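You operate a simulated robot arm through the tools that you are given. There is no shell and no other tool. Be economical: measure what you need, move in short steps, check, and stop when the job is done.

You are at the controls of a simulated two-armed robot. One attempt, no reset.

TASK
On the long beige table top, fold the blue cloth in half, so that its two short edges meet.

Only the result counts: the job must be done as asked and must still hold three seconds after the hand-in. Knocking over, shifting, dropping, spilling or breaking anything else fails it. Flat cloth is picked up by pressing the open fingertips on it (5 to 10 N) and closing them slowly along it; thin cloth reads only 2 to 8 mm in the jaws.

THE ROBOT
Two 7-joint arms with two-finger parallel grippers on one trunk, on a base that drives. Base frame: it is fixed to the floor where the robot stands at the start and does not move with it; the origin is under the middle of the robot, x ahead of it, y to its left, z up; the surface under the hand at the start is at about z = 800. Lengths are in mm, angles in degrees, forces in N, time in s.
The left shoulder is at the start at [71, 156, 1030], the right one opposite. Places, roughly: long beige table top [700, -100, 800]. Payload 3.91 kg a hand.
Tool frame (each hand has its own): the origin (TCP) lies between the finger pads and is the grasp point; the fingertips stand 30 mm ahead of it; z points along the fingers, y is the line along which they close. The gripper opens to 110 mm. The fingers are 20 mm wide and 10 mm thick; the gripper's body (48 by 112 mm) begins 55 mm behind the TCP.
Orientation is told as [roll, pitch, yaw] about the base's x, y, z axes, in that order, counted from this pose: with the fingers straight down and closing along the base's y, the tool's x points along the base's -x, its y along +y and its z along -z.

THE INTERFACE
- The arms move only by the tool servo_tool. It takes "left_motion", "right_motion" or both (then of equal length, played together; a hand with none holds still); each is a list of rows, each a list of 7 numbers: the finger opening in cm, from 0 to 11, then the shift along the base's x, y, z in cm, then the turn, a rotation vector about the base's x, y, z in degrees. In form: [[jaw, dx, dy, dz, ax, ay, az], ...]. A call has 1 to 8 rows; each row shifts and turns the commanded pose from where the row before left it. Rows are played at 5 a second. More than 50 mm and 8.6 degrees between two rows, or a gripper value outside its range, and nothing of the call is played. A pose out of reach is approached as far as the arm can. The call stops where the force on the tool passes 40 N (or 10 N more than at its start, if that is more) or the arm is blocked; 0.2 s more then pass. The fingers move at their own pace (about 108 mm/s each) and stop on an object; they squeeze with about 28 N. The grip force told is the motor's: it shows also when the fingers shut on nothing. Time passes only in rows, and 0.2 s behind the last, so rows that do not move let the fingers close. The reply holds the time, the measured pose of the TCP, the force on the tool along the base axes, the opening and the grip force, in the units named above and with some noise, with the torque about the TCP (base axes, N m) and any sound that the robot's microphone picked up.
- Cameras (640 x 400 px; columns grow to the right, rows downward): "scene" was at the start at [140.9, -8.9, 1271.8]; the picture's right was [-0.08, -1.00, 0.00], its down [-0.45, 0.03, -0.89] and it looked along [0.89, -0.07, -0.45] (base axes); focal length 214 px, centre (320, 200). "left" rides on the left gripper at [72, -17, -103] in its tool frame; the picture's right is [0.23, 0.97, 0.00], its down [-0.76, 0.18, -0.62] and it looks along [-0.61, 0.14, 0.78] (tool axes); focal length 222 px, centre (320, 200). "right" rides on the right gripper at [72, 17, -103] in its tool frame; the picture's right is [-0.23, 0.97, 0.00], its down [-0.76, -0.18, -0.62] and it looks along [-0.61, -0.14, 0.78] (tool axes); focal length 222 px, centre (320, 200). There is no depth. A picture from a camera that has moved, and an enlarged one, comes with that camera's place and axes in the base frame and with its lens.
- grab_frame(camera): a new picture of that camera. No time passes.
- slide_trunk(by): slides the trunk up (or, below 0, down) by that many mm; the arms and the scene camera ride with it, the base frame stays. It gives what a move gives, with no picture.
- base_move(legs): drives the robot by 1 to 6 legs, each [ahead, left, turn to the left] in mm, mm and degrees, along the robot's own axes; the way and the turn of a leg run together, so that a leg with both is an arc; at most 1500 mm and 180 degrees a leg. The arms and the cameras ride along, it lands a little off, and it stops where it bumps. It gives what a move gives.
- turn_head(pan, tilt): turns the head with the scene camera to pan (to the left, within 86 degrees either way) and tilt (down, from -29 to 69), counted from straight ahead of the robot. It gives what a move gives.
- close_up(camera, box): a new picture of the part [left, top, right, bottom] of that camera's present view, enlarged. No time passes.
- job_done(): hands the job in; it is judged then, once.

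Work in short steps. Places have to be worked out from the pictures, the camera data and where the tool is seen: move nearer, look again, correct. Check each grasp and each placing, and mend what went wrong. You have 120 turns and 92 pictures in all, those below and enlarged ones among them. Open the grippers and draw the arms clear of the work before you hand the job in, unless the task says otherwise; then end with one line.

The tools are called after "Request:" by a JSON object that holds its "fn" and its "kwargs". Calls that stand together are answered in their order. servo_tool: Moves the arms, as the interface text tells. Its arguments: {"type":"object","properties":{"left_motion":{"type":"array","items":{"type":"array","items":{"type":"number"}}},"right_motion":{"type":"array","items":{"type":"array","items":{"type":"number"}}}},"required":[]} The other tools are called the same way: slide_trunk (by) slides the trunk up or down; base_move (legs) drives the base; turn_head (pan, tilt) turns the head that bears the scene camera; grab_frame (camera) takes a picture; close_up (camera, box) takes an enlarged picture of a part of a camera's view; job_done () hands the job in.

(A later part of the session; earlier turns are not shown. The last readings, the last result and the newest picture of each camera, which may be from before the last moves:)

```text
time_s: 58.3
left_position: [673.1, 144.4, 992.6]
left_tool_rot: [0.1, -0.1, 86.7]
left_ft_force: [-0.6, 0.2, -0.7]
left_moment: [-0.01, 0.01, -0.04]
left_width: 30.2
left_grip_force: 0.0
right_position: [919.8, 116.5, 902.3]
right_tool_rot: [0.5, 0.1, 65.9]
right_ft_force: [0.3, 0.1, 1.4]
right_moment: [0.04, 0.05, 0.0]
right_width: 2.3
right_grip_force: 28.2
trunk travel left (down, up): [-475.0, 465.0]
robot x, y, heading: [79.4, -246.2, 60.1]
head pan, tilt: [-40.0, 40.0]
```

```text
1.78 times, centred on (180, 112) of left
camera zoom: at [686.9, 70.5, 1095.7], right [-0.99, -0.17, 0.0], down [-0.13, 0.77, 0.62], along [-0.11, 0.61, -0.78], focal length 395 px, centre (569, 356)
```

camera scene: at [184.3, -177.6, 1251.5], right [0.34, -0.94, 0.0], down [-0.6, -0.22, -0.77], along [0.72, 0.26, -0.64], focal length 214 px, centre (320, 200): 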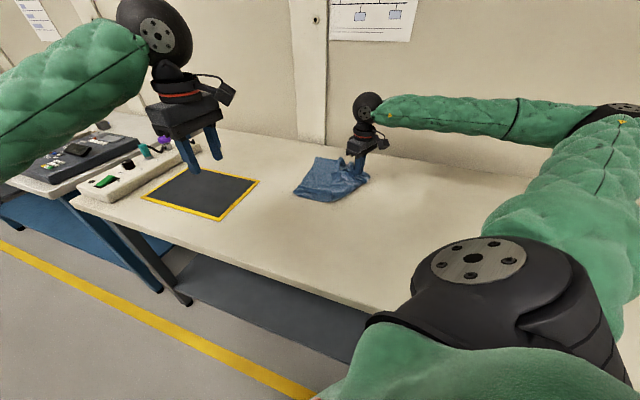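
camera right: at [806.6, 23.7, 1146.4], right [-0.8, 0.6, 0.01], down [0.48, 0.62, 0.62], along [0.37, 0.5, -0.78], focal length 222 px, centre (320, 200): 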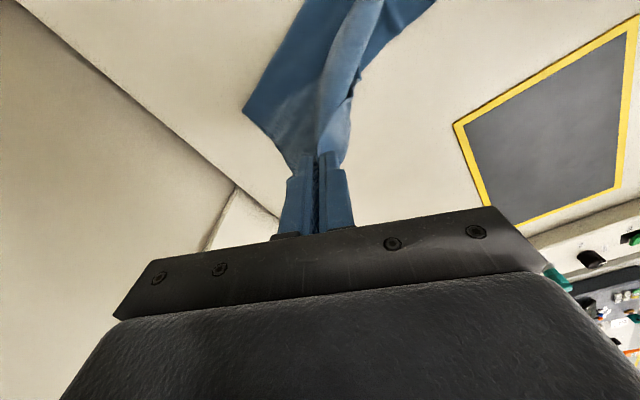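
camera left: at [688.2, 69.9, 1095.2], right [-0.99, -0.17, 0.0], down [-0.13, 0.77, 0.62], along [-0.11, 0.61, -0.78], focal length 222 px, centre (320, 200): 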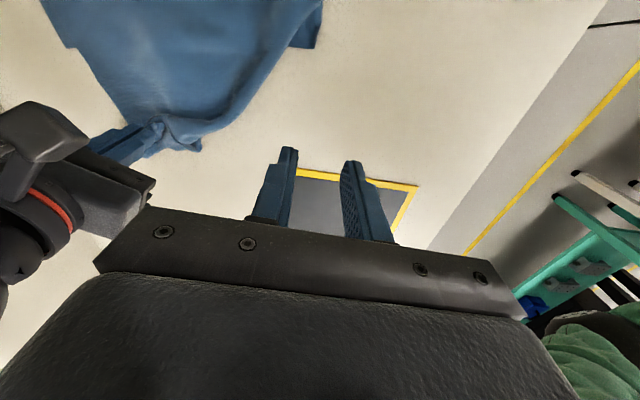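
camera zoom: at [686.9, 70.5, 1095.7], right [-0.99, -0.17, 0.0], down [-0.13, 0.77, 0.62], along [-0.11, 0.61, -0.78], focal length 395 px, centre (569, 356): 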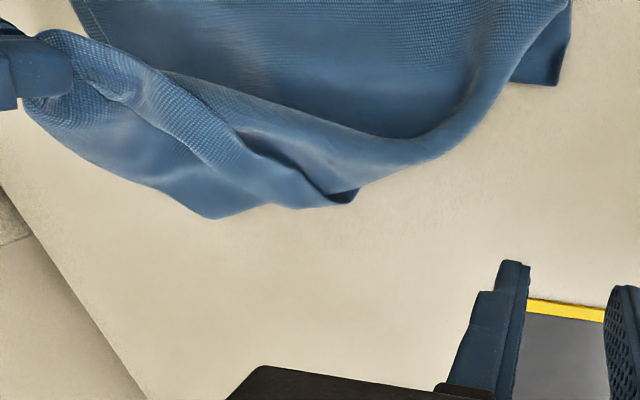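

Now the tail tip is visible at about (828,183) on bare table, with slack left in the edge. I move the right hand another 100 mm away so the grippers cannot meet.

Request:
{"fn": "servo_tool", "kwargs": {"right_motion": [[0, 0.3, -2.5, 0, 0, 0, 0], [0, 0.3, -2.5, 0, 0, 0, 0], [0, 0.3, -2.5, 0, 0, 0, 0], [0, 0.3, -2.5, 0, 0, 0, 0], [0, 0, 0, 0, 0, 0, 0]], "left_motion": [[5, 2, 0, -1, 0, 0, 0], [5, 2, 0, -1, 0, 0, 0], [5, 2, 0, -1, 0, 0, 0], [5, 2, 0, -1, 0, 0, 0], [5, 2, 0, -1, 0, 0, 0]]}}

Request:
{"fn": "close_up", "kwargs": {"camera": "left", "box": [0, 0, 400, 250]}}

```text
time_s: 59.5
left_position: [776.5, 146.0, 941.1]
left_tool_rot: [0.1, 0.1, 86.8]
left_ft_force: [-0.7, -0.5, -0.5]
left_moment: [0.01, 0.0, 0.02]
left_width: 50.2
left_grip_force: 0.0
right_position: [933.6, 15.9, 901.5]
right_tool_rot: [0.4, 0.1, 65.9]
right_ft_force: [0.3, 0.0, -0.1]
right_moment: [-0.01, 0.01, 0.01]
right_width: 2.1
right_grip_force: 28.1
trunk travel left (down, up): [-475.0, 465.0]
robot x, y, heading: [83.5, -252.8, 60.1]
head pan, tilt: [-40.0, 40.0]
```

```text
1.60 times, centred on (200, 125) of left
camera zoom: at [788.6, 70.7, 1044.0], right [-0.99, -0.17, 0.0], down [-0.13, 0.77, 0.62], along [-0.11, 0.61, -0.78], focal length 355 px, centre (512, 320)
```

zoom: 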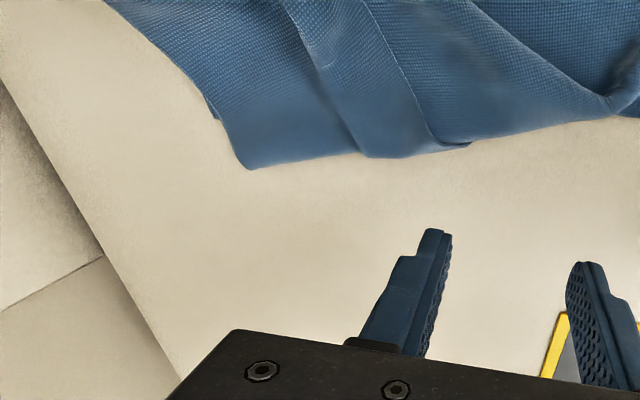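

The strip's tip, which is the near-right corner, lies at about (804,126) over the base's left edge, with its stitched edge running up to the right hand. I lower the left hand over the strip at (822,118) for a light pinch.

Request:
{"fn": "servo_tool", "kwargs": {"left_motion": [[3.5, 1.5, -1, -2.5, 0, 0, 0], [3.5, 1.5, -1, -2.5, 0, 0, 0], [3.5, 1.6, -0.8, -2.5, 0, 0, 0], [3.5, 0, 0, -2, 0, 0, 0], [3.5, 0, 0, -0.6, 0, 0, 0], [3.5, 0, 0, 0, 0, 0, 0]]}}

Request:
{"fn": "close_up", "kwargs": {"camera": "left", "box": [80, 0, 480, 250]}}

```text
time_s: 60.9
left_position: [820.7, 115.9, 840.6]
left_tool_rot: [0.0, 0.0, 86.6]
left_ft_force: [0.3, -0.9, 0.0]
left_moment: [0.0, 0.01, -0.01]
left_width: 34.8
left_grip_force: 0.1
right_position: [933.2, 15.7, 902.7]
right_tool_rot: [0.5, 0.1, 65.9]
right_ft_force: [-0.2, -0.1, -0.7]
right_moment: [0.03, 0.02, 0.02]
right_width: 1.9
right_grip_force: 27.8
trunk travel left (down, up): [-475.0, 465.0]
robot x, y, heading: [75.4, -248.0, 59.7]
head pan, tilt: [-40.0, 40.0]
```

```text
1.60 times, centred on (280, 125) of left
camera zoom: at [833.8, 42.3, 944.3], right [-0.99, -0.17, 0.0], down [-0.13, 0.77, 0.62], along [-0.11, 0.61, -0.78], focal length 355 px, centre (384, 320)
```

zoom: 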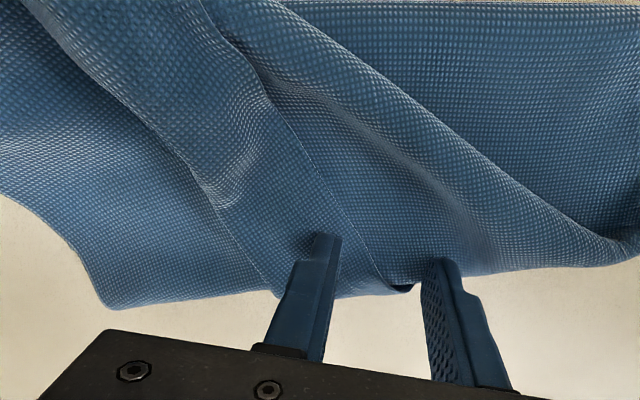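

The strip's centre is about 20 mm further in +x than the fingers. I shift over it, narrow the opening and touch down lightly.

Request:
{"fn": "servo_tool", "kwargs": {"left_motion": [[3.2, 2.0, 0.1, 0, 0, 0, 0], [3.2, 0, 0, -0.4, 0, 0, 0], [3.2, 0, 0, -0.2, 0, 0, 0], [3.2, 0, 0, 0, 0, 0, 0]]}}

Request:
{"fn": "close_up", "kwargs": {"camera": "left", "box": [80, 0, 480, 250]}}

```text
time_s: 61.9
left_position: [839.5, 117.2, 835.6]
left_tool_rot: [-0.1, 0.0, 86.6]
left_ft_force: [-0.2, 1.1, 5.5]
left_moment: [0.05, -0.12, -0.01]
left_width: 32.0
left_grip_force: 0.1
right_position: [933.0, 15.6, 903.9]
right_tool_rot: [0.4, 0.1, 65.9]
right_ft_force: [0.0, -1.0, 0.6]
right_moment: [0.01, 0.01, 0.01]
right_width: 2.2
right_grip_force: 27.8
trunk travel left (down, up): [-475.0, 465.0]
robot x, y, heading: [82.9, -247.6, 60.0]
head pan, tilt: [-40.0, 40.0]
```

```text
1.60 times, centred on (280, 125) of left
camera zoom: at [853.4, 43.2, 939.0], right [-0.99, -0.17, 0.0], down [-0.13, 0.77, 0.62], along [-0.11, 0.61, -0.78], focal length 355 px, centre (384, 320)
```

zoom: 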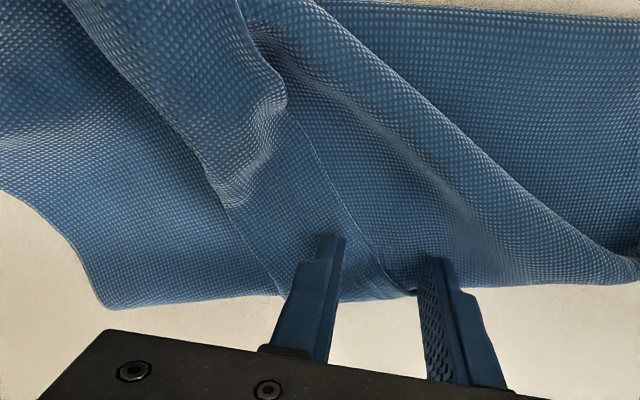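

The right finger is still off the strip. I lift slightly, shift another 18 mm, narrow to 24 mm, and touch again.

Request:
{"fn": "servo_tool", "kwargs": {"left_motion": [[2.4, 0, 0, 1, 0, 0, 0], [2.4, 1.8, 0, 0, 0, 0, 0], [2.4, 0, 0, -0.6, 0, 0, 0], [2.4, 0, 0, -0.3, 0, 0, 0], [2.4, 0, 0, 0, 0, 0, 0]]}}

Request:
{"fn": "close_up", "kwargs": {"camera": "left", "box": [80, 0, 480, 250]}}

```text
time_s: 62.5
left_position: [847.5, 116.1, 844.9]
left_tool_rot: [0.2, -0.3, 86.3]
left_ft_force: [-0.6, 0.2, 0.3]
left_moment: [-0.03, -0.12, -0.09]
left_width: 23.9
left_grip_force: 0.0
left hand out of reach, approached as far as the arm can: row 2
right_position: [935.7, 14.4, 904.3]
right_tool_rot: [0.3, -0.1, 65.4]
right_ft_force: [1.2, -0.9, -0.8]
right_moment: [-0.01, 0.06, 0.06]
right_width: 2.2
right_grip_force: 27.9
trunk travel left (down, up): [-475.0, 465.0]
robot x, y, heading: [85.0, -250.1, 59.7]
head pan, tilt: [-40.0, 40.0]
stopped in row 2 (right hand): the force on the tool passed its limit at 44 N (the readings are from after the stop); the commanded pose is now the measured one
```

```text
1.60 times, centred on (280, 125) of left
camera zoom: at [860.8, 42.0, 948.3], right [-0.99, -0.17, 0.0], down [-0.13, 0.77, 0.63], along [-0.11, 0.62, -0.78], focal length 355 px, centre (384, 320)
```

zoom: 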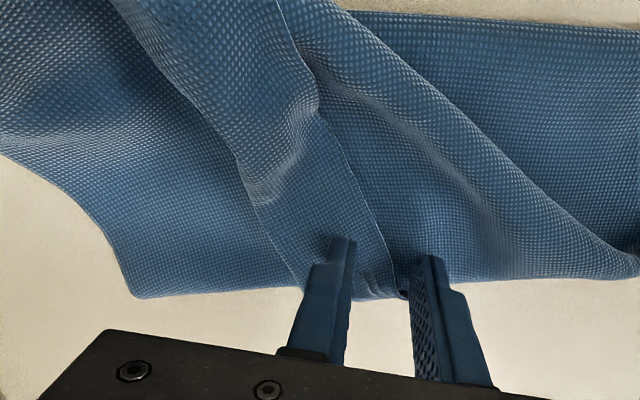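

The left camera mount touched the right hand. I back the right hand off a little, up and to the right, before continuing.

Request:
{"fn": "servo_tool", "kwargs": {"right_motion": [[0, 0.3, -1, 1, 0, 0, 0], [0, 0.3, -1.5, 1, 0, 0, 0], [0, 0, -1.5, 1, 0, 0, 0], [0, 0, 0, 0, 0, 0, 0]]}}

Request:
{"fn": "servo_tool", "kwargs": {"left_motion": [[2.2, 1.0, -0.1, 0, 0, 0, 0], [2.2, 0.5, -0.2, -0.3, 0, 0, 0], [2.2, 0, 0, -0.3, 0, 0, 0], [2.2, 0, 0, 0, 0, 0, 0]]}}

Request:
{"fn": "close_up", "kwargs": {"camera": "left", "box": [80, 0, 480, 250]}}

```text
time_s: 63.5
left_position: [848.1, 117.3, 845.8]
left_tool_rot: [0.3, -0.2, 86.5]
left_ft_force: [0.2, 0.3, -0.1]
left_moment: [0.0, -0.01, -0.02]
left_width: 23.9
left_grip_force: 0.2
right_position: [942.2, -24.4, 934.6]
right_tool_rot: [0.3, 0.0, 65.5]
right_ft_force: [0.2, 0.4, -0.7]
right_moment: [-0.02, -0.02, -0.02]
right_width: 2.4
right_grip_force: 27.8
trunk travel left (down, up): [-475.0, 465.0]
robot x, y, heading: [80.4, -248.9, 59.9]
head pan, tilt: [-40.0, 40.0]
```

```text
time_s: 64.5
left_position: [851.4, 119.2, 839.5]
left_tool_rot: [0.2, -0.2, 86.4]
left_ft_force: [-0.2, 0.4, 0.3]
left_moment: [-0.01, -0.02, 0.01]
left_width: 22.1
left_grip_force: 0.0
left hand out of reach, approached as far as the arm can: row 1, 3
right_position: [942.6, -26.2, 935.2]
right_tool_rot: [0.3, -0.1, 65.4]
right_ft_force: [0.3, 0.1, 0.5]
right_moment: [0.01, -0.03, -0.05]
right_width: 2.2
right_grip_force: 28.1
trunk travel left (down, up): [-475.0, 465.0]
robot x, y, heading: [77.5, -245.6, 59.9]
head pan, tilt: [-40.0, 40.0]
```

```text
1.60 times, centred on (280, 125) of left
camera zoom: at [864.3, 43.1, 942.7], right [-0.99, -0.17, 0.0], down [-0.13, 0.77, 0.63], along [-0.11, 0.62, -0.78], focal length 355 px, centre (384, 320)
```

zoom: 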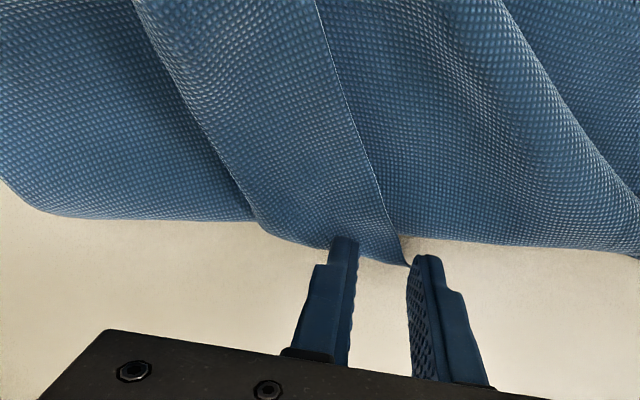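

Now the strip is taut and its end with the near-right corner protrudes past the base edge, right under the left hand. I need about 12 mm more in +x; easing the yaw should free the reach.

Request:
{"fn": "servo_tool", "kwargs": {"left_motion": [[2.2, 0, 0, 0, 0, 0, -8], [2.2, 0, 0, 0, 0, 0, -8], [2.2, 0.8, 0, 0, 0, 0, 0], [2.2, 0.7, -0.3, 0, 0, 0, 0], [2.2, 0, 0, -0.4, 0, 0, 0], [2.2, 0, 0, -0.2, 0, 0, 0], [2.2, 0, 0, 0, 0, 0, 0]]}}

Request:
{"fn": "close_up", "kwargs": {"camera": "left", "box": [80, 0, 480, 250]}}

```text
time_s: 66.1
left_position: [849.8, 116.2, 833.8]
left_tool_rot: [0.2, -0.2, 70.4]
left_ft_force: [0.8, 0.8, 1.4]
left_moment: [-0.03, -0.04, 0.05]
left_width: 22.2
left_grip_force: 0.4
left hand out of reach, approached as far as the arm can: row 3, 4
right_position: [941.4, -25.3, 933.6]
right_tool_rot: [0.3, -0.1, 65.4]
right_ft_force: [-0.5, -0.1, -0.2]
right_moment: [0.0, 0.03, -0.02]
right_width: 2.0
right_grip_force: 28.2
trunk travel left (down, up): [-475.0, 465.0]
robot x, y, heading: [81.2, -245.6, 59.8]
head pan, tilt: [-40.0, 40.0]
```

```text
1.60 times, centred on (280, 125) of left
camera zoom: at [842.9, 42.5, 936.8], right [-0.99, 0.11, 0.0], down [0.09, 0.77, 0.63], along [0.07, 0.62, -0.78], focal length 355 px, centre (384, 320)
```

zoom: 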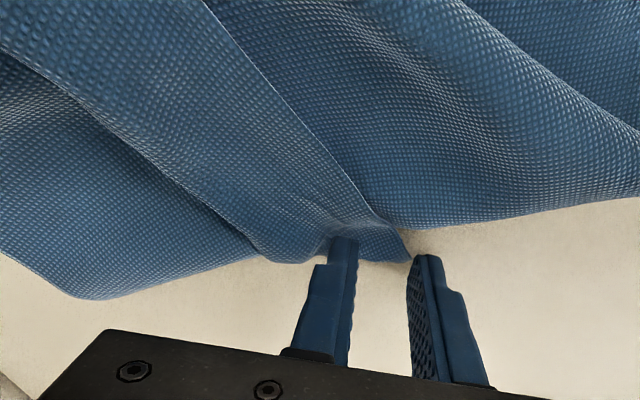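

The far finger presses the strip and the near finger is just off its hem. I press a touch more and close slowly to gather the corner.

Request:
{"fn": "servo_tool", "kwargs": {"left_motion": [[2.2, 0, 0, -0.15, 0, 0, 0], [1.9, 0, 0, 0, 0, 0, 0], [1.5, 0, 0, 0, 0, 0, 0], [1.1, 0, 0, 0, 0, 0, 0], [0.7, 0, 0, 0, 0, 0, 0], [0.3, 0, 0, 0, 0, 0, 0], [0, 0, 0, 0, 0, 0, 0], [0, 0, 0, 0, 0, 0, 0]]}}

Request:
{"fn": "servo_tool", "kwargs": {"left_motion": [[0, 0, 0.5, 1, 0, 0, 0], [0, 0, 0.5, 1, 0, 0, 0], [0, 0, 0, 1, 0, 0, 0], [0, 0, 0, 0, 0, 0, 0]]}}

Request:
{"fn": "close_up", "kwargs": {"camera": "left", "box": [80, 0, 480, 250]}}

```text
time_s: 67.9
left_position: [850.9, 117.3, 832.3]
left_tool_rot: [0.2, -0.2, 70.5]
left_ft_force: [1.5, -1.4, 6.5]
left_moment: [-0.08, -0.09, -0.02]
left_width: 1.5
left_grip_force: 27.8
right_position: [940.2, -25.9, 935.5]
right_tool_rot: [0.4, -0.1, 65.4]
right_ft_force: [-0.2, -0.4, 0.2]
right_moment: [0.03, 0.05, 0.03]
right_width: 2.0
right_grip_force: 28.1
trunk travel left (down, up): [-475.0, 465.0]
robot x, y, heading: [81.1, -248.4, 60.0]
head pan, tilt: [-40.0, 40.0]
```

```text
time_s: 68.9
left_position: [851.0, 127.7, 862.3]
left_tool_rot: [0.2, -0.2, 70.5]
left_ft_force: [-0.2, 0.2, -0.3]
left_moment: [0.02, -0.01, -0.06]
left_width: 1.6
left_grip_force: 27.9
right_position: [941.2, -24.9, 933.5]
right_tool_rot: [0.2, -0.1, 65.4]
right_ft_force: [0.4, 0.1, 0.3]
right_moment: [0.01, 0.04, 0.01]
right_width: 2.4
right_grip_force: 28.1
trunk travel left (down, up): [-475.0, 465.0]
robot x, y, heading: [80.8, -248.7, 59.6]
head pan, tilt: [-40.0, 40.0]
```

```text
1.60 times, centred on (280, 125) of left
camera zoom: at [843.4, 52.8, 965.2], right [-0.99, 0.11, 0.0], down [0.09, 0.77, 0.63], along [0.07, 0.62, -0.78], focal length 355 px, centre (384, 320)
```

zoom: 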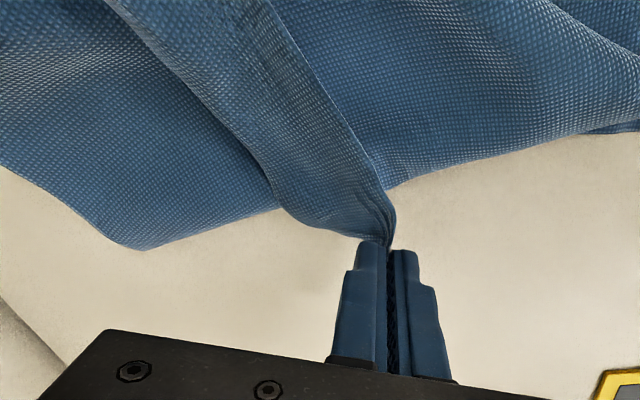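

The near-right corner is now gripped cleanly in the left hand (1.5 mm) and the right still holds the far-right one. I raise both and spread them to lie along x, keeping under the edge length.

Request:
{"fn": "servo_tool", "kwargs": {"left_motion": [[0, -1.5, -1, 3, 0, 0, 3], [0, -2.2, -2, 2.5, 0, 0, 3], [0, -2.4, -2.2, 2, 0, 0, 3], [0, -2.4, -2.4, 1.5, 0, 0, 3], [0, -2.5, -2.4, 0.8, 0, 0, 4], [0, 0, 0, 0, 0, 0, 0]], "right_motion": [[0, -0.5, 0, 0.5, 0, 0, 0], [0, -0.6, 0, 0.5, 0, 0, 0], [0, -0.6, 0, 0.5, 0, 0, 0], [0, -0.6, 0, 0.5, 0, 0, 0], [0, -0.6, 0, 0.5, 0, 0, 0], [0, 0, 0, 0, 0, 0, 0]]}}

Request:
{"fn": "grab_frame", "kwargs": {"camera": "scene"}}

```text
time_s: 70.3
left_position: [741.1, 27.7, 959.8]
left_tool_rot: [0.3, -0.2, 86.4]
left_ft_force: [-0.1, -0.8, -0.1]
left_moment: [-0.01, 0.01, -0.01]
left_width: 1.5
left_grip_force: 27.7
right_position: [913.3, -23.5, 959.4]
right_tool_rot: [0.4, -0.1, 65.6]
right_ft_force: [-0.3, 0.2, -0.2]
right_moment: [-0.02, 0.02, 0.02]
right_width: 2.1
right_grip_force: 27.9
trunk travel left (down, up): [-475.0, 465.0]
robot x, y, heading: [80.1, -250.0, 60.1]
head pan, tilt: [-40.0, 40.0]
```

```text
22 pictures are left
camera scene: at [185.4, -177.2, 1251.3], right [0.34, -0.94, 0.0], down [-0.61, -0.22, -0.77], along [0.72, 0.26, -0.64], focal length 214 px, centre (320, 200)
```

scene: 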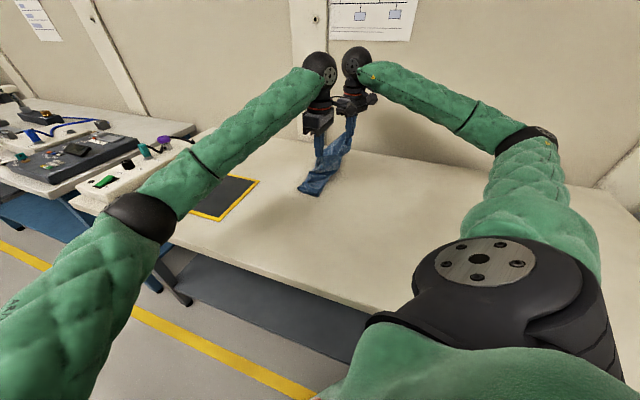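

Both corners are held. I pull the edge out to the right and down, to unfold and straighten the cloth on the table.

Request:
{"fn": "servo_tool", "kwargs": {"left_motion": [[0, -0.9, -2.7, 0, 0, 0, 0], [0, -0.9, -2.7, 0, 0, 0, 0], [0, -0.9, -2.7, -1, 0, 0, 0], [0, -0.9, -2.7, -2, 0, 0, 0], [0, -0.9, -2.7, -2, 0, 0, 0], [0, -0.9, -2.7, -2, 0, 0, 0], [0, -0.8, -2.6, -2, 0, 0, 0], [0, -0.7, -2.5, -1.5, 0, 0, 0]], "right_motion": [[0, -0.6, -2.1, 0, 0, 0, -0.7], [0, -0.6, -2.1, 0, 0, 0, -0.7], [0, -0.6, -2.1, -1, 0, 0, -0.7], [0, -0.6, -2.1, -2, 0, 0, -0.7], [0, -0.6, -2.1, -2, 0, 0, -0.7], [0, -0.6, -2.1, -2, 0, 0, -0.7], [0, -0.6, -2.1, -2, 0, 0, -0.7], [0, -0.5, -2, -1.5, 0, 0, -0.7]]}}

Request:
{"fn": "close_up", "kwargs": {"camera": "scene", "box": [240, 100, 432, 220]}}

```text
time_s: 72.1
left_position: [670.9, -164.3, 853.6]
left_tool_rot: [0.3, -0.2, 86.5]
left_ft_force: [0.1, -1.1, -0.4]
left_moment: [-0.03, 0.02, -0.02]
left_width: 1.3
left_grip_force: 27.5
left hand out of reach, approached as far as the arm can: row 8
right_position: [865.2, -192.2, 852.4]
right_tool_rot: [0.3, -0.1, 59.9]
right_ft_force: [-0.2, 0.3, -0.9]
right_moment: [0.02, -0.01, 0.03]
right_width: 2.1
right_grip_force: 27.7
trunk travel left (down, up): [-475.0, 465.0]
robot x, y, heading: [80.7, -247.7, 59.7]
head pan, tilt: [-40.0, 40.0]
```

```text
3.33 times, centred on (336, 160) of scene
camera zoom: at [185.1, -176.6, 1251.3], right [0.34, -0.94, 0.0], down [-0.6, -0.22, -0.77], along [0.72, 0.26, -0.64], focal length 715 px, centre (267, 333)
```

zoom: 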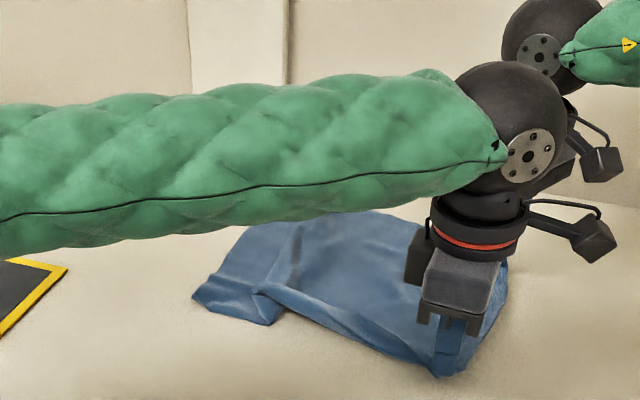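

Mostly unfolded; the near-left corner is at about (721,97) with some slack left in the near side. The left arm is at its limit, so I drive the base 90 mm to the right with both hands holding, to pull the cloth flat.

Request:
{"fn": "base_move", "kwargs": {"legs": [[-78, -45, 0]]}}

Request:
{"fn": "turn_head", "kwargs": {"pan": -30, "tilt": 40}}

Request:
{"fn": "close_up", "kwargs": {"camera": "scene", "box": [200, 80, 456, 240]}}

```text
time_s: 73.2
left_position: [670.8, -257.2, 854.0]
left_tool_rot: [0.2, -0.3, 86.3]
left_ft_force: [0.1, -1.4, -0.3]
left_moment: [0.01, 0.03, 0.02]
left_width: 1.6
left_grip_force: 27.7
right_position: [864.8, -285.6, 854.2]
right_tool_rot: [0.3, -0.3, 59.9]
right_ft_force: [0.4, -0.1, 1.1]
right_moment: [0.05, -0.03, 0.03]
right_width: 2.5
right_grip_force: 28.2
trunk travel left (down, up): [-475.0, 465.0]
robot x, y, heading: [80.2, -336.7, 59.8]
head pan, tilt: [-40.0, 40.0]
```

```text
time_s: 73.9
left_position: [671.1, -256.2, 854.2]
left_tool_rot: [0.3, -0.2, 86.4]
left_ft_force: [1.2, -0.4, -0.2]
left_moment: [-0.01, 0.04, 0.0]
left_width: 1.6
left_grip_force: 28.2
right_position: [866.3, -283.7, 854.0]
right_tool_rot: [0.3, -0.1, 59.8]
right_ft_force: [0.0, -0.5, -0.5]
right_moment: [-0.01, -0.01, 0.05]
right_width: 2.0
right_grip_force: 27.6
trunk travel left (down, up): [-475.0, 465.0]
robot x, y, heading: [77.9, -337.2, 60.0]
head pan, tilt: [-30.0, 40.0]
```

```text
2.50 times, centred on (328, 160) of scene
camera zoom: at [178.4, -254.3, 1251.4], right [0.5, -0.87, 0.0], down [-0.56, -0.32, -0.77], along [0.66, 0.38, -0.64], focal length 536 px, centre (300, 300)
```

zoom: 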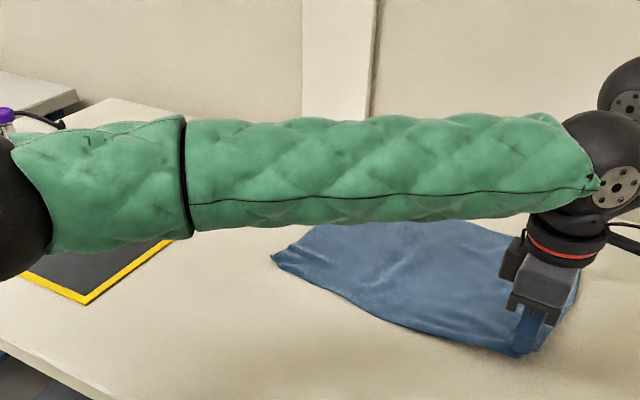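

The cloth is flat again: NL≈(708,97), FL expected near (960,72), with the right edge held. Now the fold, with a near-taut semicircular arc; first half up to the top.

Request:
{"fn": "servo_tool", "kwargs": {"left_motion": [[0, 0.1, 0.6, 2.2, 0, 0, 0], [0, 0.25, 1.8, 4.2, 0, 0, 0], [0, 0.36, 2.8, 3.5, 0, 0, 0], [0, 0.48, 3.7, 2.6, 0, 0, 0], [0, 0.56, 4.3, 1.7, 0, 0, 0], [0, 0.6, 4.4, 0.5, 0, 0, 0]], "right_motion": [[0, 0.1, 0.6, 2.2, 0, 0, 0], [0, 0.25, 1.8, 4.2, 0, 0, 0], [0, 0.4, 2.8, 3.5, 0, 0, 0], [0, 0.55, 3.7, 2.6, 0, 0, 0], [0, 0.65, 4.3, 1.7, 0, 0, 0], [0, 0.65, 4.4, 0.5, 0, 0, 0]]}}

Request:
{"fn": "grab_frame", "kwargs": {"camera": "right"}}

Request:
{"fn": "close_up", "kwargs": {"camera": "scene", "box": [200, 80, 456, 240]}}

```text
time_s: 75.3
left_position: [699.3, -75.1, 995.4]
left_tool_rot: [0.7, 0.1, 86.2]
left_ft_force: [0.6, 1.1, -2.2]
left_moment: [-0.05, 0.12, 0.01]
left_width: 0.6
left_grip_force: 28.1
right_position: [897.5, -106.9, 979.3]
right_tool_rot: [0.3, 2.1, 59.6]
right_ft_force: [-0.4, 2.0, 4.8]
right_moment: [-0.13, 0.08, 0.02]
right_width: 2.2
right_grip_force: 28.0
trunk travel left (down, up): [-475.0, 465.0]
robot x, y, heading: [78.4, -338.1, 59.5]
head pan, tilt: [-30.0, 40.0]
```

```text
19 pictures are left
camera right: at [848.2, -156.5, 1085.1], right [-0.72, 0.69, 0.0], down [0.55, 0.58, 0.59], along [0.41, 0.43, -0.8], focal length 222 px, centre (320, 200)
```

right: 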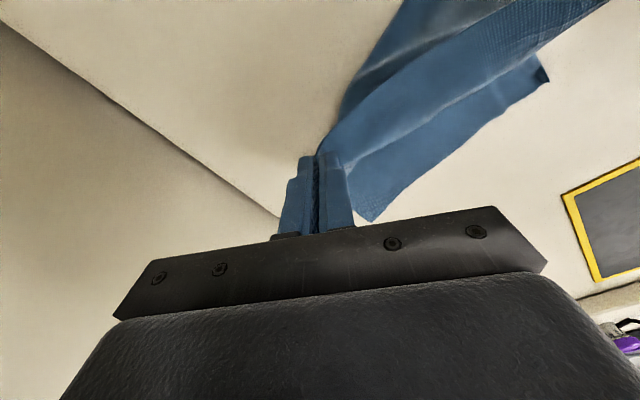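

```text
2.50 times, centred on (328, 160) of scene
camera zoom: at [185.1, -248.7, 1250.3], right [0.5, -0.87, 0.0], down [-0.56, -0.32, -0.76], along [0.66, 0.38, -0.65], focal length 536 px, centre (300, 300)
```

zoom: 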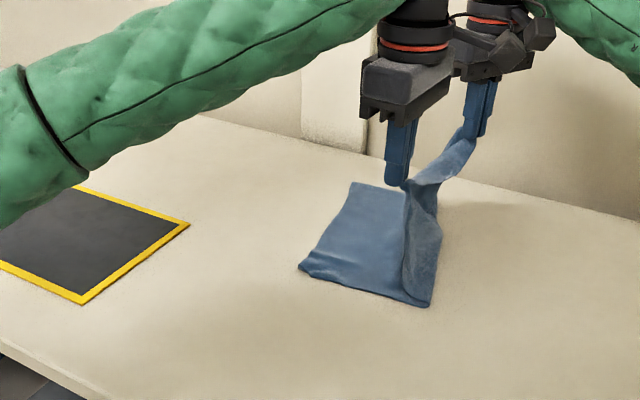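

The left jaw reads only 0.6 mm, so I check whether it still holds the corner.

Request:
{"fn": "close_up", "kwargs": {"camera": "left", "box": [120, 0, 480, 225]}}

```text
1.78 times, centred on (300, 112) of left
camera zoom: at [712.9, -149.3, 1098.0], right [-0.99, -0.16, 0.01], down [-0.12, 0.77, 0.62], along [-0.11, 0.61, -0.78], focal length 395 px, centre (356, 356)
```

zoom: 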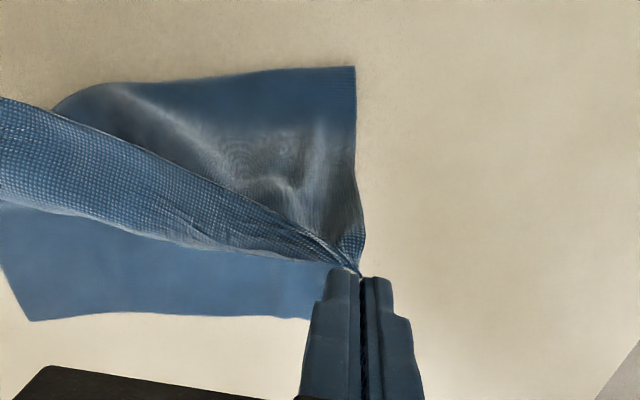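

It still holds the very tip of the corner. Bottom-layer corners now read NL≈(712,50) and FL≈(960,91), with the fold line at y≈−137 near and −85 far, so the halves are equal. I continue the arc down with a progressive tilt, first four steps.

Request:
{"fn": "servo_tool", "kwargs": {"left_motion": [[0, 0.18, 2.86, -1.37, -6, 0, 0], [0, 0.18, 2.56, -1.6, -6, 0, 0], [0, 0.18, 2.31, -1.98, -6, 0, 0], [0, 0.18, 2.05, -2.22, -6, 0, 0]], "right_motion": [[0, 0.27, 3.56, 0, -6, 0, 0], [0, 0.27, 3.42, -0.5, -6, 0, 0], [0, 0.27, 3.29, -1.2, -6, 0, 0], [0, 0.27, 2.98, -1.8, -6, 0, 0]]}}

Request:
{"fn": "close_up", "kwargs": {"camera": "left", "box": [80, 0, 480, 250]}}

```text
time_s: 76.0
left_position: [698.7, -16.7, 962.5]
left_tool_rot: [-0.7, 13.8, 86.2]
left_ft_force: [7.1, -1.7, -7.4]
left_moment: [0.04, -0.12, 0.13]
left_width: 0.5
left_grip_force: 27.7
right_position: [876.6, -44.0, 832.7]
right_tool_rot: [-3.3, 26.1, 60.5]
right_ft_force: [-11.7, 1.5, 22.9]
right_moment: [-0.01, 0.51, -0.12]
right_width: 2.0
right_grip_force: 28.4
trunk travel left (down, up): [-475.0, 465.0]
robot x, y, heading: [82.7, -340.1, 60.1]
head pan, tilt: [-30.0, 40.0]
stopped in row 3 (right hand): the force on the tool passed its limit at 127 N (the readings are from after the stop); the commanded pose is now the measured one
```

```text
1.60 times, centred on (280, 125) of left
camera zoom: at [710.9, -63.4, 1080.1], right [-0.99, -0.16, 0.04], down [-0.13, 0.9, 0.42], along [-0.11, 0.41, -0.91], focal length 355 px, centre (384, 320)
```

zoom: 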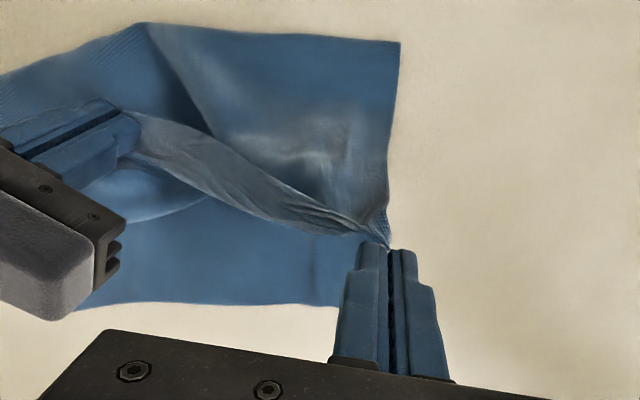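

The right arm jumped low (an IK limit at height) but both grips hold and the bottom layer looks unmoved. I raise the right hand moderately while moving it on to the left, and the left follows slightly.

Request:
{"fn": "servo_tool", "kwargs": {"right_motion": [[0, 0.3, 0.5, 2.5, 0, 0, 0], [0, 0.6, 1.5, 2.5, 0, 0, 0], [0, 0.6, 2, 1.5, 0, 0, 0], [0, 0.6, 2, 0.5, 0, 0, 0]], "left_motion": [[0, 0, 0, 0, 0, 0, 0], [0, 0.2, 0.5, -0.5, 0, 0, 0], [0, 0.2, 1, -0.8, 0, 0, 0], [0, 0.2, 1, -0.8, 0, 0, 0]]}}

Request:
{"fn": "close_up", "kwargs": {"camera": "scene", "box": [200, 80, 456, 240]}}

```text
time_s: 77.0
left_position: [704.9, 7.8, 941.1]
left_tool_rot: [-0.6, 13.8, 86.2]
left_ft_force: [-0.1, 0.1, 0.1]
left_moment: [-0.01, -0.02, 0.01]
left_width: 0.3
left_grip_force: 28.0
right_position: [899.7, 14.1, 902.2]
right_tool_rot: [-3.4, 26.1, 60.2]
right_ft_force: [-0.5, 0.2, 0.7]
right_moment: [-0.02, 0.01, 0.03]
right_width: 2.4
right_grip_force: 28.0
trunk travel left (down, up): [-475.0, 465.0]
robot x, y, heading: [84.7, -334.9, 59.9]
head pan, tilt: [-30.0, 40.0]
```

```text
2.50 times, centred on (328, 160) of scene
camera zoom: at [179.1, -253.3, 1251.3], right [0.5, -0.87, 0.0], down [-0.56, -0.32, -0.77], along [0.66, 0.38, -0.64], focal length 536 px, centre (300, 300)
```

zoom: 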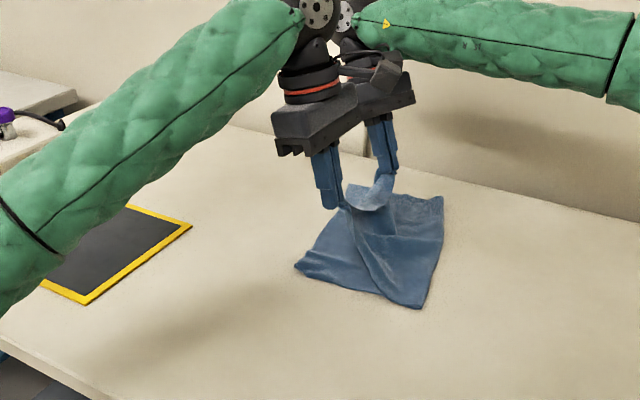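

Both still hold and the bottom layer is in place. I finish the arc, lowering each corner onto its mate with more tilt: left tip to about (713,48), right tip to about (919,74).

Request:
{"fn": "servo_tool", "kwargs": {"left_motion": [[0, 0.16, 1.8, -1.5, -6, 0, 0], [0, 0.16, 1.6, -2.2, -6, 0, 0], [0, 0.16, 1.3, -2.5, -6, 0, 0], [0, 0.16, 0.9, -2.5, -6, 0, 0], [0, 0.16, 0.5, -1.8, -6, 0, 0], [0, 0, 0, 0, 0, 0, 0]], "right_motion": [[0, 0.38, 2.2, -0.2, -4, 0, 0], [0, 0.38, 2.2, -1, -4, 0, 0], [0, 0.38, 1.7, -1.8, -4, 0, 0], [0, 0.38, 1.2, -2, -4, 0, 0], [0, 0.38, 0.8, -1.6, -4, 0, 0], [0, 0, 0, 0, 0, 0, 0]]}}

Request:
{"fn": "close_up", "kwargs": {"camera": "left", "box": [0, 0, 480, 300]}}

```text
time_s: 78.6
left_position: [710.0, 69.9, 864.6]
left_tool_rot: [-5.3, 41.8, 83.6]
left_ft_force: [-0.5, 0.4, -0.7]
left_moment: [-0.01, 0.0, -0.01]
left_width: 0.6
left_grip_force: 28.2
right_position: [912.0, 91.4, 841.9]
right_tool_rot: [-16.8, 42.4, 52.7]
right_ft_force: [0.1, -0.7, -0.4]
right_moment: [0.0, 0.05, -0.02]
right_width: 2.1
right_grip_force: 27.9
trunk travel left (down, up): [-475.0, 465.0]
robot x, y, heading: [77.3, -337.1, 60.1]
head pan, tilt: [-30.0, 40.0]
stopped in row 6 (left hand): the arm was blocked; the commanded pose is now the measured one
```

```text
1.33 times, centred on (240, 150) of left
camera zoom: at [718.7, 83.2, 990.3], right [-0.99, -0.12, 0.08], down [-0.13, 0.99, -0.06], along [-0.08, -0.07, -0.99], focal length 296 px, centre (427, 267)
```

zoom: 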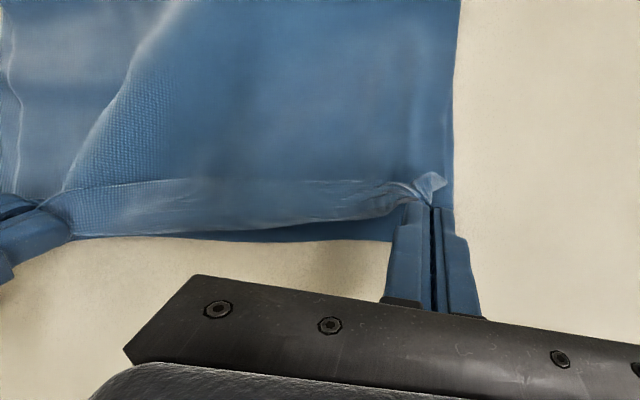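

Looks very good. The left hand got blocked 30 mm high, so I try lowering it in small steps while easing its tilt a little.

Request:
{"fn": "servo_tool", "kwargs": {"left_motion": [[0, -0.3, 0, -0.7, 3, 0, 0], [0, 0, 0, -0.7, 3, 0, 0], [0, 0, 0, -0.7, 3, 0, 0], [0, 0, 0, -0.5, 3, 0, 0]], "right_motion": [[0, 0.1, 0, -0.2, 0, 0, 0], [0, 0.1, 0, -0.2, 0, 0, 0], [0, 0, 0, -0.2, 0, 0, 0], [0, 0, 0, 0, 0, 0, 0]]}}

```text
time_s: 79.6
left_position: [710.4, 71.1, 833.9]
left_tool_rot: [-3.3, 30.2, 84.8]
left_ft_force: [0.6, 0.5, 0.1]
left_moment: [0.04, 0.0, -0.01]
left_width: 0.6
left_grip_force: 28.0
right_position: [917.9, 91.3, 835.2]
right_tool_rot: [-16.7, 42.4, 52.8]
right_ft_force: [0.4, 0.0, 0.8]
right_moment: [-0.01, 0.04, -0.02]
right_width: 2.2
right_grip_force: 28.4
trunk travel left (down, up): [-475.0, 465.0]
robot x, y, heading: [79.6, -334.9, 59.9]
head pan, tilt: [-30.0, 40.0]
```

Left is down now. One look before releasing.

Request:
{"fn": "close_up", "kwargs": {"camera": "left", "box": [0, 0, 480, 300]}}

```text
1.33 times, centred on (240, 150) of left
camera zoom: at [720.8, 59.6, 960.4], right [-0.99, -0.14, 0.07], down [-0.13, 0.98, 0.15], along [-0.08, 0.14, -0.99], focal length 296 px, centre (427, 267)
```

zoom: 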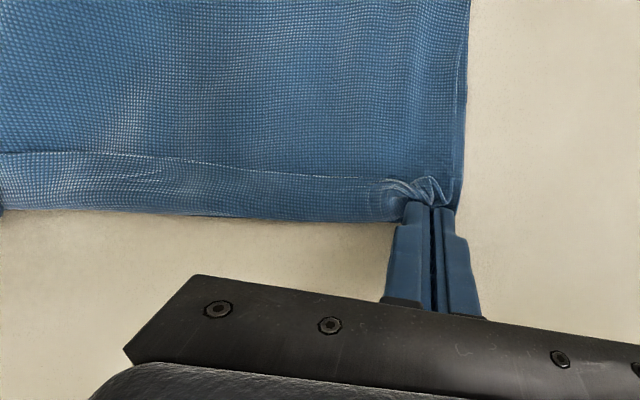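

The corners sit on their mates; only the hem between the hands curls back about 20 mm. I lower the right slightly, open both, and withdraw backward along the fingers.

Request:
{"fn": "servo_tool", "kwargs": {"left_motion": [[0, 0, 0, 0, 0, 0, 0], [0.8, 0, 0, 0, 0, 0, 0], [1.6, 0, 0, 0, 0, 0, 0], [1.6, 0, 0.5, 0.9, 0, 0, 0], [1.6, 0, 1.5, 2.6, 0, 0, 0], [1.6, 0, 1.5, 3, 0, 0, 0], [1.6, -0.5, 1, 3, 0, 0, 0]], "right_motion": [[0, 0, 0, -0.3, 0, 0, 0], [0.8, 0, 0, 0, 0, 0, 0], [1.6, 0, 0, 0, 0, 0, 0], [1.6, 0, 0.8, 0.8, 0, 0, 0], [1.6, 0, 2, 2, 0, 0, 0], [1.6, 0, 2, 2.5, 0, 0, 0], [1.6, 0, 2, 3, 0, 0, 0]]}}

Request:
{"fn": "grab_frame", "kwargs": {"camera": "left"}}

Request:
{"fn": "close_up", "kwargs": {"camera": "scene", "box": [240, 120, 400, 220]}}

```text
time_s: 81.2
left_position: [706.3, 121.0, 920.3]
left_tool_rot: [-2.9, 30.9, 85.3]
left_ft_force: [0.0, 0.3, -0.8]
left_moment: [-0.03, -0.04, 0.01]
left_width: 15.9
left_grip_force: 0.1
right_position: [919.2, 163.3, 909.1]
right_tool_rot: [-17.0, 43.0, 52.6]
right_ft_force: [0.5, 0.0, 0.5]
right_moment: [-0.02, 0.03, 0.01]
right_width: 16.3
right_grip_force: 0.0
trunk travel left (down, up): [-475.0, 465.0]
robot x, y, heading: [82.2, -337.0, 59.8]
head pan, tilt: [-30.0, 40.0]
```

```text
12 pictures are left
camera left: at [716.4, 109.8, 1046.6], right [-0.99, -0.14, 0.07], down [-0.13, 0.98, 0.14], along [-0.09, 0.13, -0.99], focal length 222 px, centre (320, 200)
```

left: 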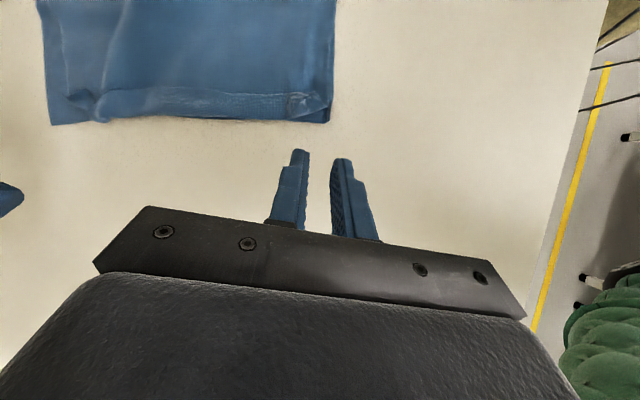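

```text
4.00 times, centred on (320, 170) of scene
camera zoom: at [177.6, -252.0, 1251.1], right [0.5, -0.87, 0.0], down [-0.56, -0.32, -0.77], along [0.66, 0.38, -0.64], focal length 858 px, centre (320, 320)
```

zoom: 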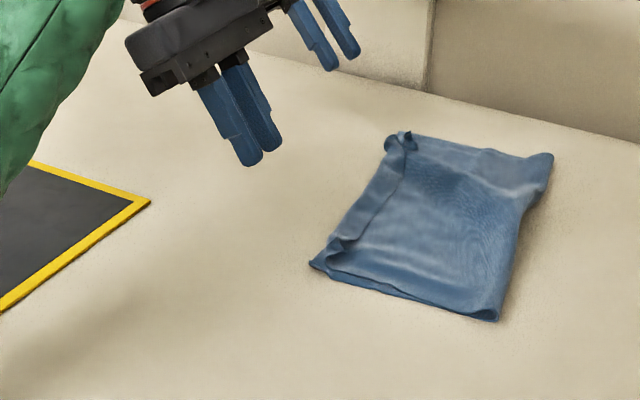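

A good fold; I enlarge the edge to judge the remaining hem curl.

Request:
{"fn": "close_up", "kwargs": {"camera": "left", "box": [30, 20, 350, 220]}}

```text
2.00 times, centred on (190, 120) of left
camera zoom: at [716.4, 109.8, 1046.6], right [-0.99, -0.14, 0.07], down [-0.13, 0.98, 0.14], along [-0.09, 0.13, -0.99], focal length 444 px, centre (580, 360)
```

zoom: 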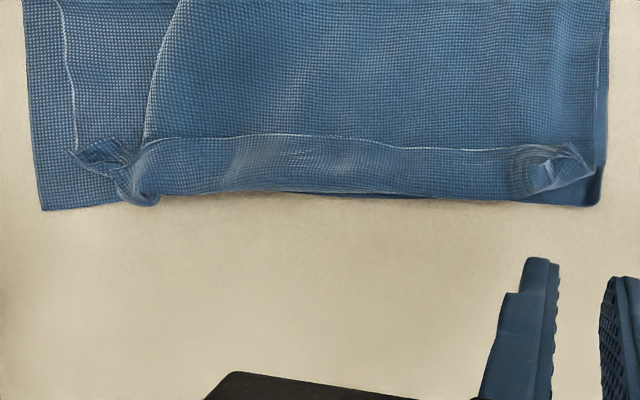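

The hem is curled back, leaving gaps of roughly 19 mm at the near corner, 27 mm mid and 30 mm far. I'll unroll it by pressing closed fingertips lightly on the lip and dragging outward. First I straighten the hands above it.

Request:
{"fn": "servo_tool", "kwargs": {"left_motion": [[0, 0.2, -0.5, 0, 6, 0, 0], [0, 0.3, -1, 0, 6, 0, 0], [0, 0.3, -1, 0, 6, 0, 0], [0, 0.3, -1, 0, 6, 0, 0], [0, 0.3, -1, -1, 6, 0, 0], [0, 0.3, -1.3, -3, 0, 0, 0], [0, 0.2, -1.3, -3, 0, 0, 0]], "right_motion": [[0, 0, -0.5, 0, 7, 0, 0], [0, 0.1, -1, 0, 7, 0, 0], [0, 0.1, -1.2, 0, 7, 0, 0], [0, 0.1, -1.4, 0, 7, 0, 0], [0, 0.1, -1.4, -1, 7, 0, 0], [0, 0.1, -1.4, -2, 7, 0, 0], [0, 0.1, -1.4, -2.5, 2, 0, 0]]}}

Request:
{"fn": "grab_frame", "kwargs": {"camera": "left"}}

```text
time_s: 82.8
left_position: [725.7, 47.7, 850.9]
left_tool_rot: [-0.5, 0.8, 85.7]
left_ft_force: [0.5, -0.9, -0.3]
left_moment: [0.02, 0.03, 0.01]
left_width: 0.0
left_grip_force: 27.9
right_position: [925.6, 81.5, 855.0]
right_tool_rot: [8.3, 4.8, 63.4]
right_ft_force: [0.0, 0.0, -0.3]
right_moment: [0.0, 0.06, 0.03]
right_width: 0.0
right_grip_force: 27.6
trunk travel left (down, up): [-475.0, 465.0]
robot x, y, heading: [80.9, -338.1, 59.9]
head pan, tilt: [-30.0, 40.0]
```

```text
9 pictures are left
camera left: at [736.4, -24.8, 955.6], right [-0.99, -0.16, -0.01], down [-0.13, 0.78, 0.61], along [-0.09, 0.6, -0.79], focal length 222 px, centre (320, 200)
```

left: 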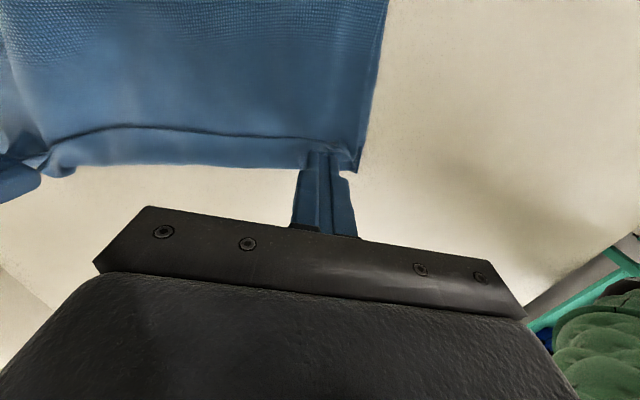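

Positions look right. Lowering to light contact.

Request:
{"fn": "servo_tool", "kwargs": {"left_motion": [[0, 0, 0, -1, 0, 0, 0], [0, 0, 0, -0.5, 0, 0, 0], [0, 0, 0, 0, 0, 0, 0]], "right_motion": [[0, 0, 0, -1.3, 0, 0, 0], [0, 0, 0, -0.5, 0, 0, 0], [0, 0, 0, 0, 0, 0, 0]]}}

```text
time_s: 83.6
left_position: [725.8, 48.0, 836.1]
left_tool_rot: [-0.4, 0.8, 85.8]
left_ft_force: [0.4, -0.7, 0.1]
left_moment: [-0.04, 0.02, -0.04]
left_width: 0.0
left_grip_force: 27.9
right_position: [925.6, 80.8, 836.5]
right_tool_rot: [8.2, 4.8, 63.4]
right_ft_force: [-0.9, 0.4, 1.7]
right_moment: [-0.01, 0.03, -0.01]
right_width: 0.0
right_grip_force: 27.6
trunk travel left (down, up): [-475.0, 465.0]
robot x, y, heading: [78.7, -335.8, 59.8]
head pan, tilt: [-30.0, 40.0]
```

Request:
{"fn": "servo_tool", "kwargs": {"left_motion": [[0, 0, 0, -0.25, 0, 0, 0], [0, 0, 0, 0, 0, 0, 0]], "right_motion": [[0, 0, 0, -0.15, 0, 0, 0], [0, 0, 0, 0, 0, 0, 0]]}}

```text
time_s: 84.2
left_position: [725.2, 47.7, 834.4]
left_tool_rot: [-0.6, 0.8, 85.8]
left_ft_force: [-0.5, -0.3, 1.3]
left_moment: [0.02, 0.0, -0.01]
left_width: 0.0
left_grip_force: 28.1
right_position: [925.7, 80.6, 835.6]
right_tool_rot: [8.3, 4.9, 63.5]
right_ft_force: [0.9, -0.7, 3.9]
right_moment: [-0.03, -0.01, 0.0]
right_width: 0.0
right_grip_force: 27.5
trunk travel left (down, up): [-475.0, 465.0]
robot x, y, heading: [80.8, -334.4, 59.8]
head pan, tilt: [-30.0, 40.0]
```

Light contact on both. I drag the hem outward: left 24 mm, right 28 mm with a little +x.

Request:
{"fn": "servo_tool", "kwargs": {"left_motion": [[0, 0, 0.3, -0.12, 0, 0, 0], [0, 0, 0.4, 0, 0, 0, 0], [0, 0, 0.5, 0, 0, 0, 0], [0, 0, 0.6, 0, 0, 0, 0], [0, 0, 0.6, 0, 0, 0, 0], [0, 0, 0, 0, 0, 0, 0]], "right_motion": [[0, 0.1, 0.4, -0.03, 0, 0, 0], [0, 0.15, 0.5, 0, 0, 0, 0], [0, 0.15, 0.6, 0, 0, 0, 0], [0, 0.2, 0.6, 0, 0, 0, 0], [0, 0.2, 0.7, 0, 0, 0, 0], [0, 0, 0, 0, 0, 0, 0]]}}

Request:
{"fn": "servo_tool", "kwargs": {"left_motion": [[0, 0, 0, 1, 0, 0, 0], [0, 0, 0.5, 3, -5, 0, 0], [0, 0, 1, 3, -8, 0, 0], [0, 0, 2, 1.5, -8, 0, 0], [0, 0, 2, 1, -8, 0, 0], [0, 0, 2, 0, 0, 0, 0]], "right_motion": [[0, 0, 0, 1, 0, 0, 0], [0, 0, 0.5, 3, 0, 0, 0], [0, 0, 1, 3, 0, 0, 0], [0, 0, 3, 1, 0, 0, 0], [0, 0, 3, 1, 0, 0, 0], [0, 0, 3, 0, 0, 0, 0]]}}

Request:
{"fn": "close_up", "kwargs": {"camera": "left", "box": [30, 0, 430, 250]}}

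```text
time_s: 85.6
left_position: [723.9, 73.1, 833.8]
left_tool_rot: [-0.5, 0.9, 85.7]
left_ft_force: [-0.5, -0.6, 4.9]
left_moment: [-0.04, 0.0, -0.02]
left_width: 0.0
left_grip_force: 28.1
right_position: [932.1, 109.2, 835.7]
right_tool_rot: [8.2, 4.8, 63.5]
right_ft_force: [-0.1, -0.4, 1.6]
right_moment: [-0.01, -0.02, -0.01]
right_width: 0.0
right_grip_force: 27.9
trunk travel left (down, up): [-475.0, 465.0]
robot x, y, heading: [80.2, -337.8, 59.8]
head pan, tilt: [-30.0, 40.0]
```

```text
time_s: 87.0
left_position: [725.4, 147.9, 926.2]
left_tool_rot: [-2.8, 29.9, 85.1]
left_ft_force: [0.1, 0.3, -0.2]
left_moment: [0.01, 0.03, -0.01]
left_width: 0.0
left_grip_force: 28.1
right_position: [936.4, 213.6, 925.6]
right_tool_rot: [8.2, 4.9, 63.5]
right_ft_force: [0.6, 0.0, -0.4]
right_moment: [-0.02, 0.02, -0.01]
right_width: 0.0
right_grip_force: 28.3
trunk travel left (down, up): [-475.0, 465.0]
robot x, y, heading: [78.8, -336.0, 60.2]
head pan, tilt: [-30.0, 40.0]
```

```text
1.60 times, centred on (230, 125) of left
camera zoom: at [736.8, 135.1, 1052.4], right [-0.99, -0.14, 0.07], down [-0.13, 0.98, 0.15], along [-0.09, 0.14, -0.99], focal length 355 px, centre (464, 320)
```

zoom: 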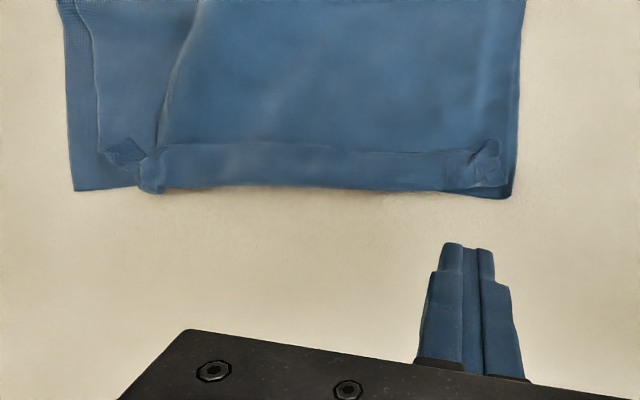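

The drag only slid over the lip: corner gaps remain around 30 mm. Instead I'll pinch each curled corner lightly (FR bump ≈(930,98), NR bump ≈(714,62)) and pull it out to its mate.

Request:
{"fn": "servo_tool", "kwargs": {"left_motion": [[2.6, -0.2, -1.2, 0, 6, 0, 0], [2.6, -0.2, -1.2, 0, 6, 0, 0], [2.6, -0.2, -1.2, 0, 6, 0, 0], [2.6, -0.2, -1.5, 0, 6, 0, 0], [2.6, -0.2, -1.5, -1, 6, 0, 0], [2.6, -0.1, -1, -3, 0, 0, 0], [2.6, 0, -1, -4, 0, 0, 0]], "right_motion": [[3, -0.1, -2, 0, 0, 0, 0], [3, -0.1, -2, 0, 0, 0, 0], [3, -0.1, -2, 0, 0, 0, 0], [3, -0.1, -2, 0, 0, 0, 0], [3, -0.1, -2, -1, 0, 0, 0], [3, -0.1, -1, -3, 0, 0, 0], [3, 0, -0.5, -3.9, 0, 0, 0]]}}

Request:
{"fn": "grab_frame", "kwargs": {"camera": "left"}}

Request:
{"fn": "grab_frame", "kwargs": {"camera": "right"}}

```text
time_s: 88.6
left_position: [713.8, 62.5, 847.7]
left_tool_rot: [-0.4, -0.2, 85.7]
left_ft_force: [-0.7, -0.5, 0.6]
left_moment: [0.0, 0.01, -0.01]
left_width: 25.8
left_grip_force: 0.0
right_position: [928.0, 100.1, 846.8]
right_tool_rot: [8.3, 4.8, 63.4]
right_ft_force: [-0.4, -0.1, -0.3]
right_moment: [-0.01, 0.01, -0.01]
right_width: 30.1
right_grip_force: 0.1
trunk travel left (down, up): [-475.0, 465.0]
robot x, y, heading: [76.1, -339.5, 59.7]
head pan, tilt: [-30.0, 40.0]
```

```text
7 pictures are left
camera left: at [725.6, -12.5, 950.0], right [-0.99, -0.16, -0.01], down [-0.13, 0.77, 0.62], along [-0.09, 0.62, -0.78], focal length 222 px, centre (320, 200)
```

left: 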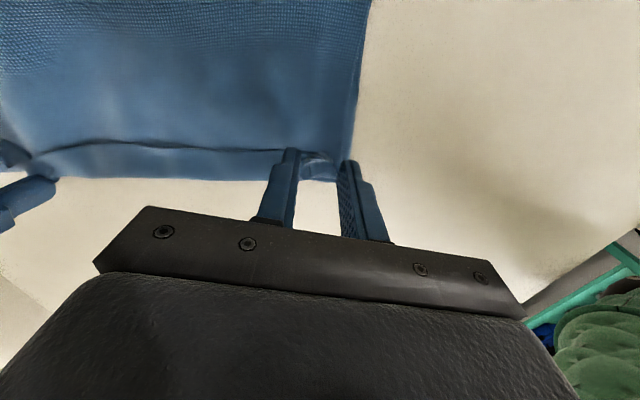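

```text
6 pictures are left
camera right: at [897.9, 44.8, 956.0], right [-0.76, 0.64, 0.12], down [0.6, 0.61, 0.52], along [0.26, 0.47, -0.84], focal length 222 px, centre (320, 200)
```

right: 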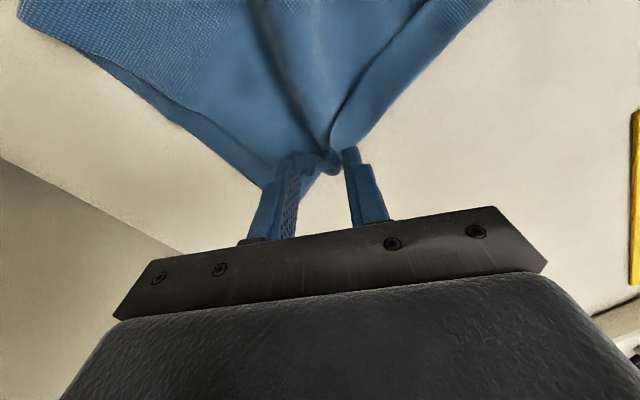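

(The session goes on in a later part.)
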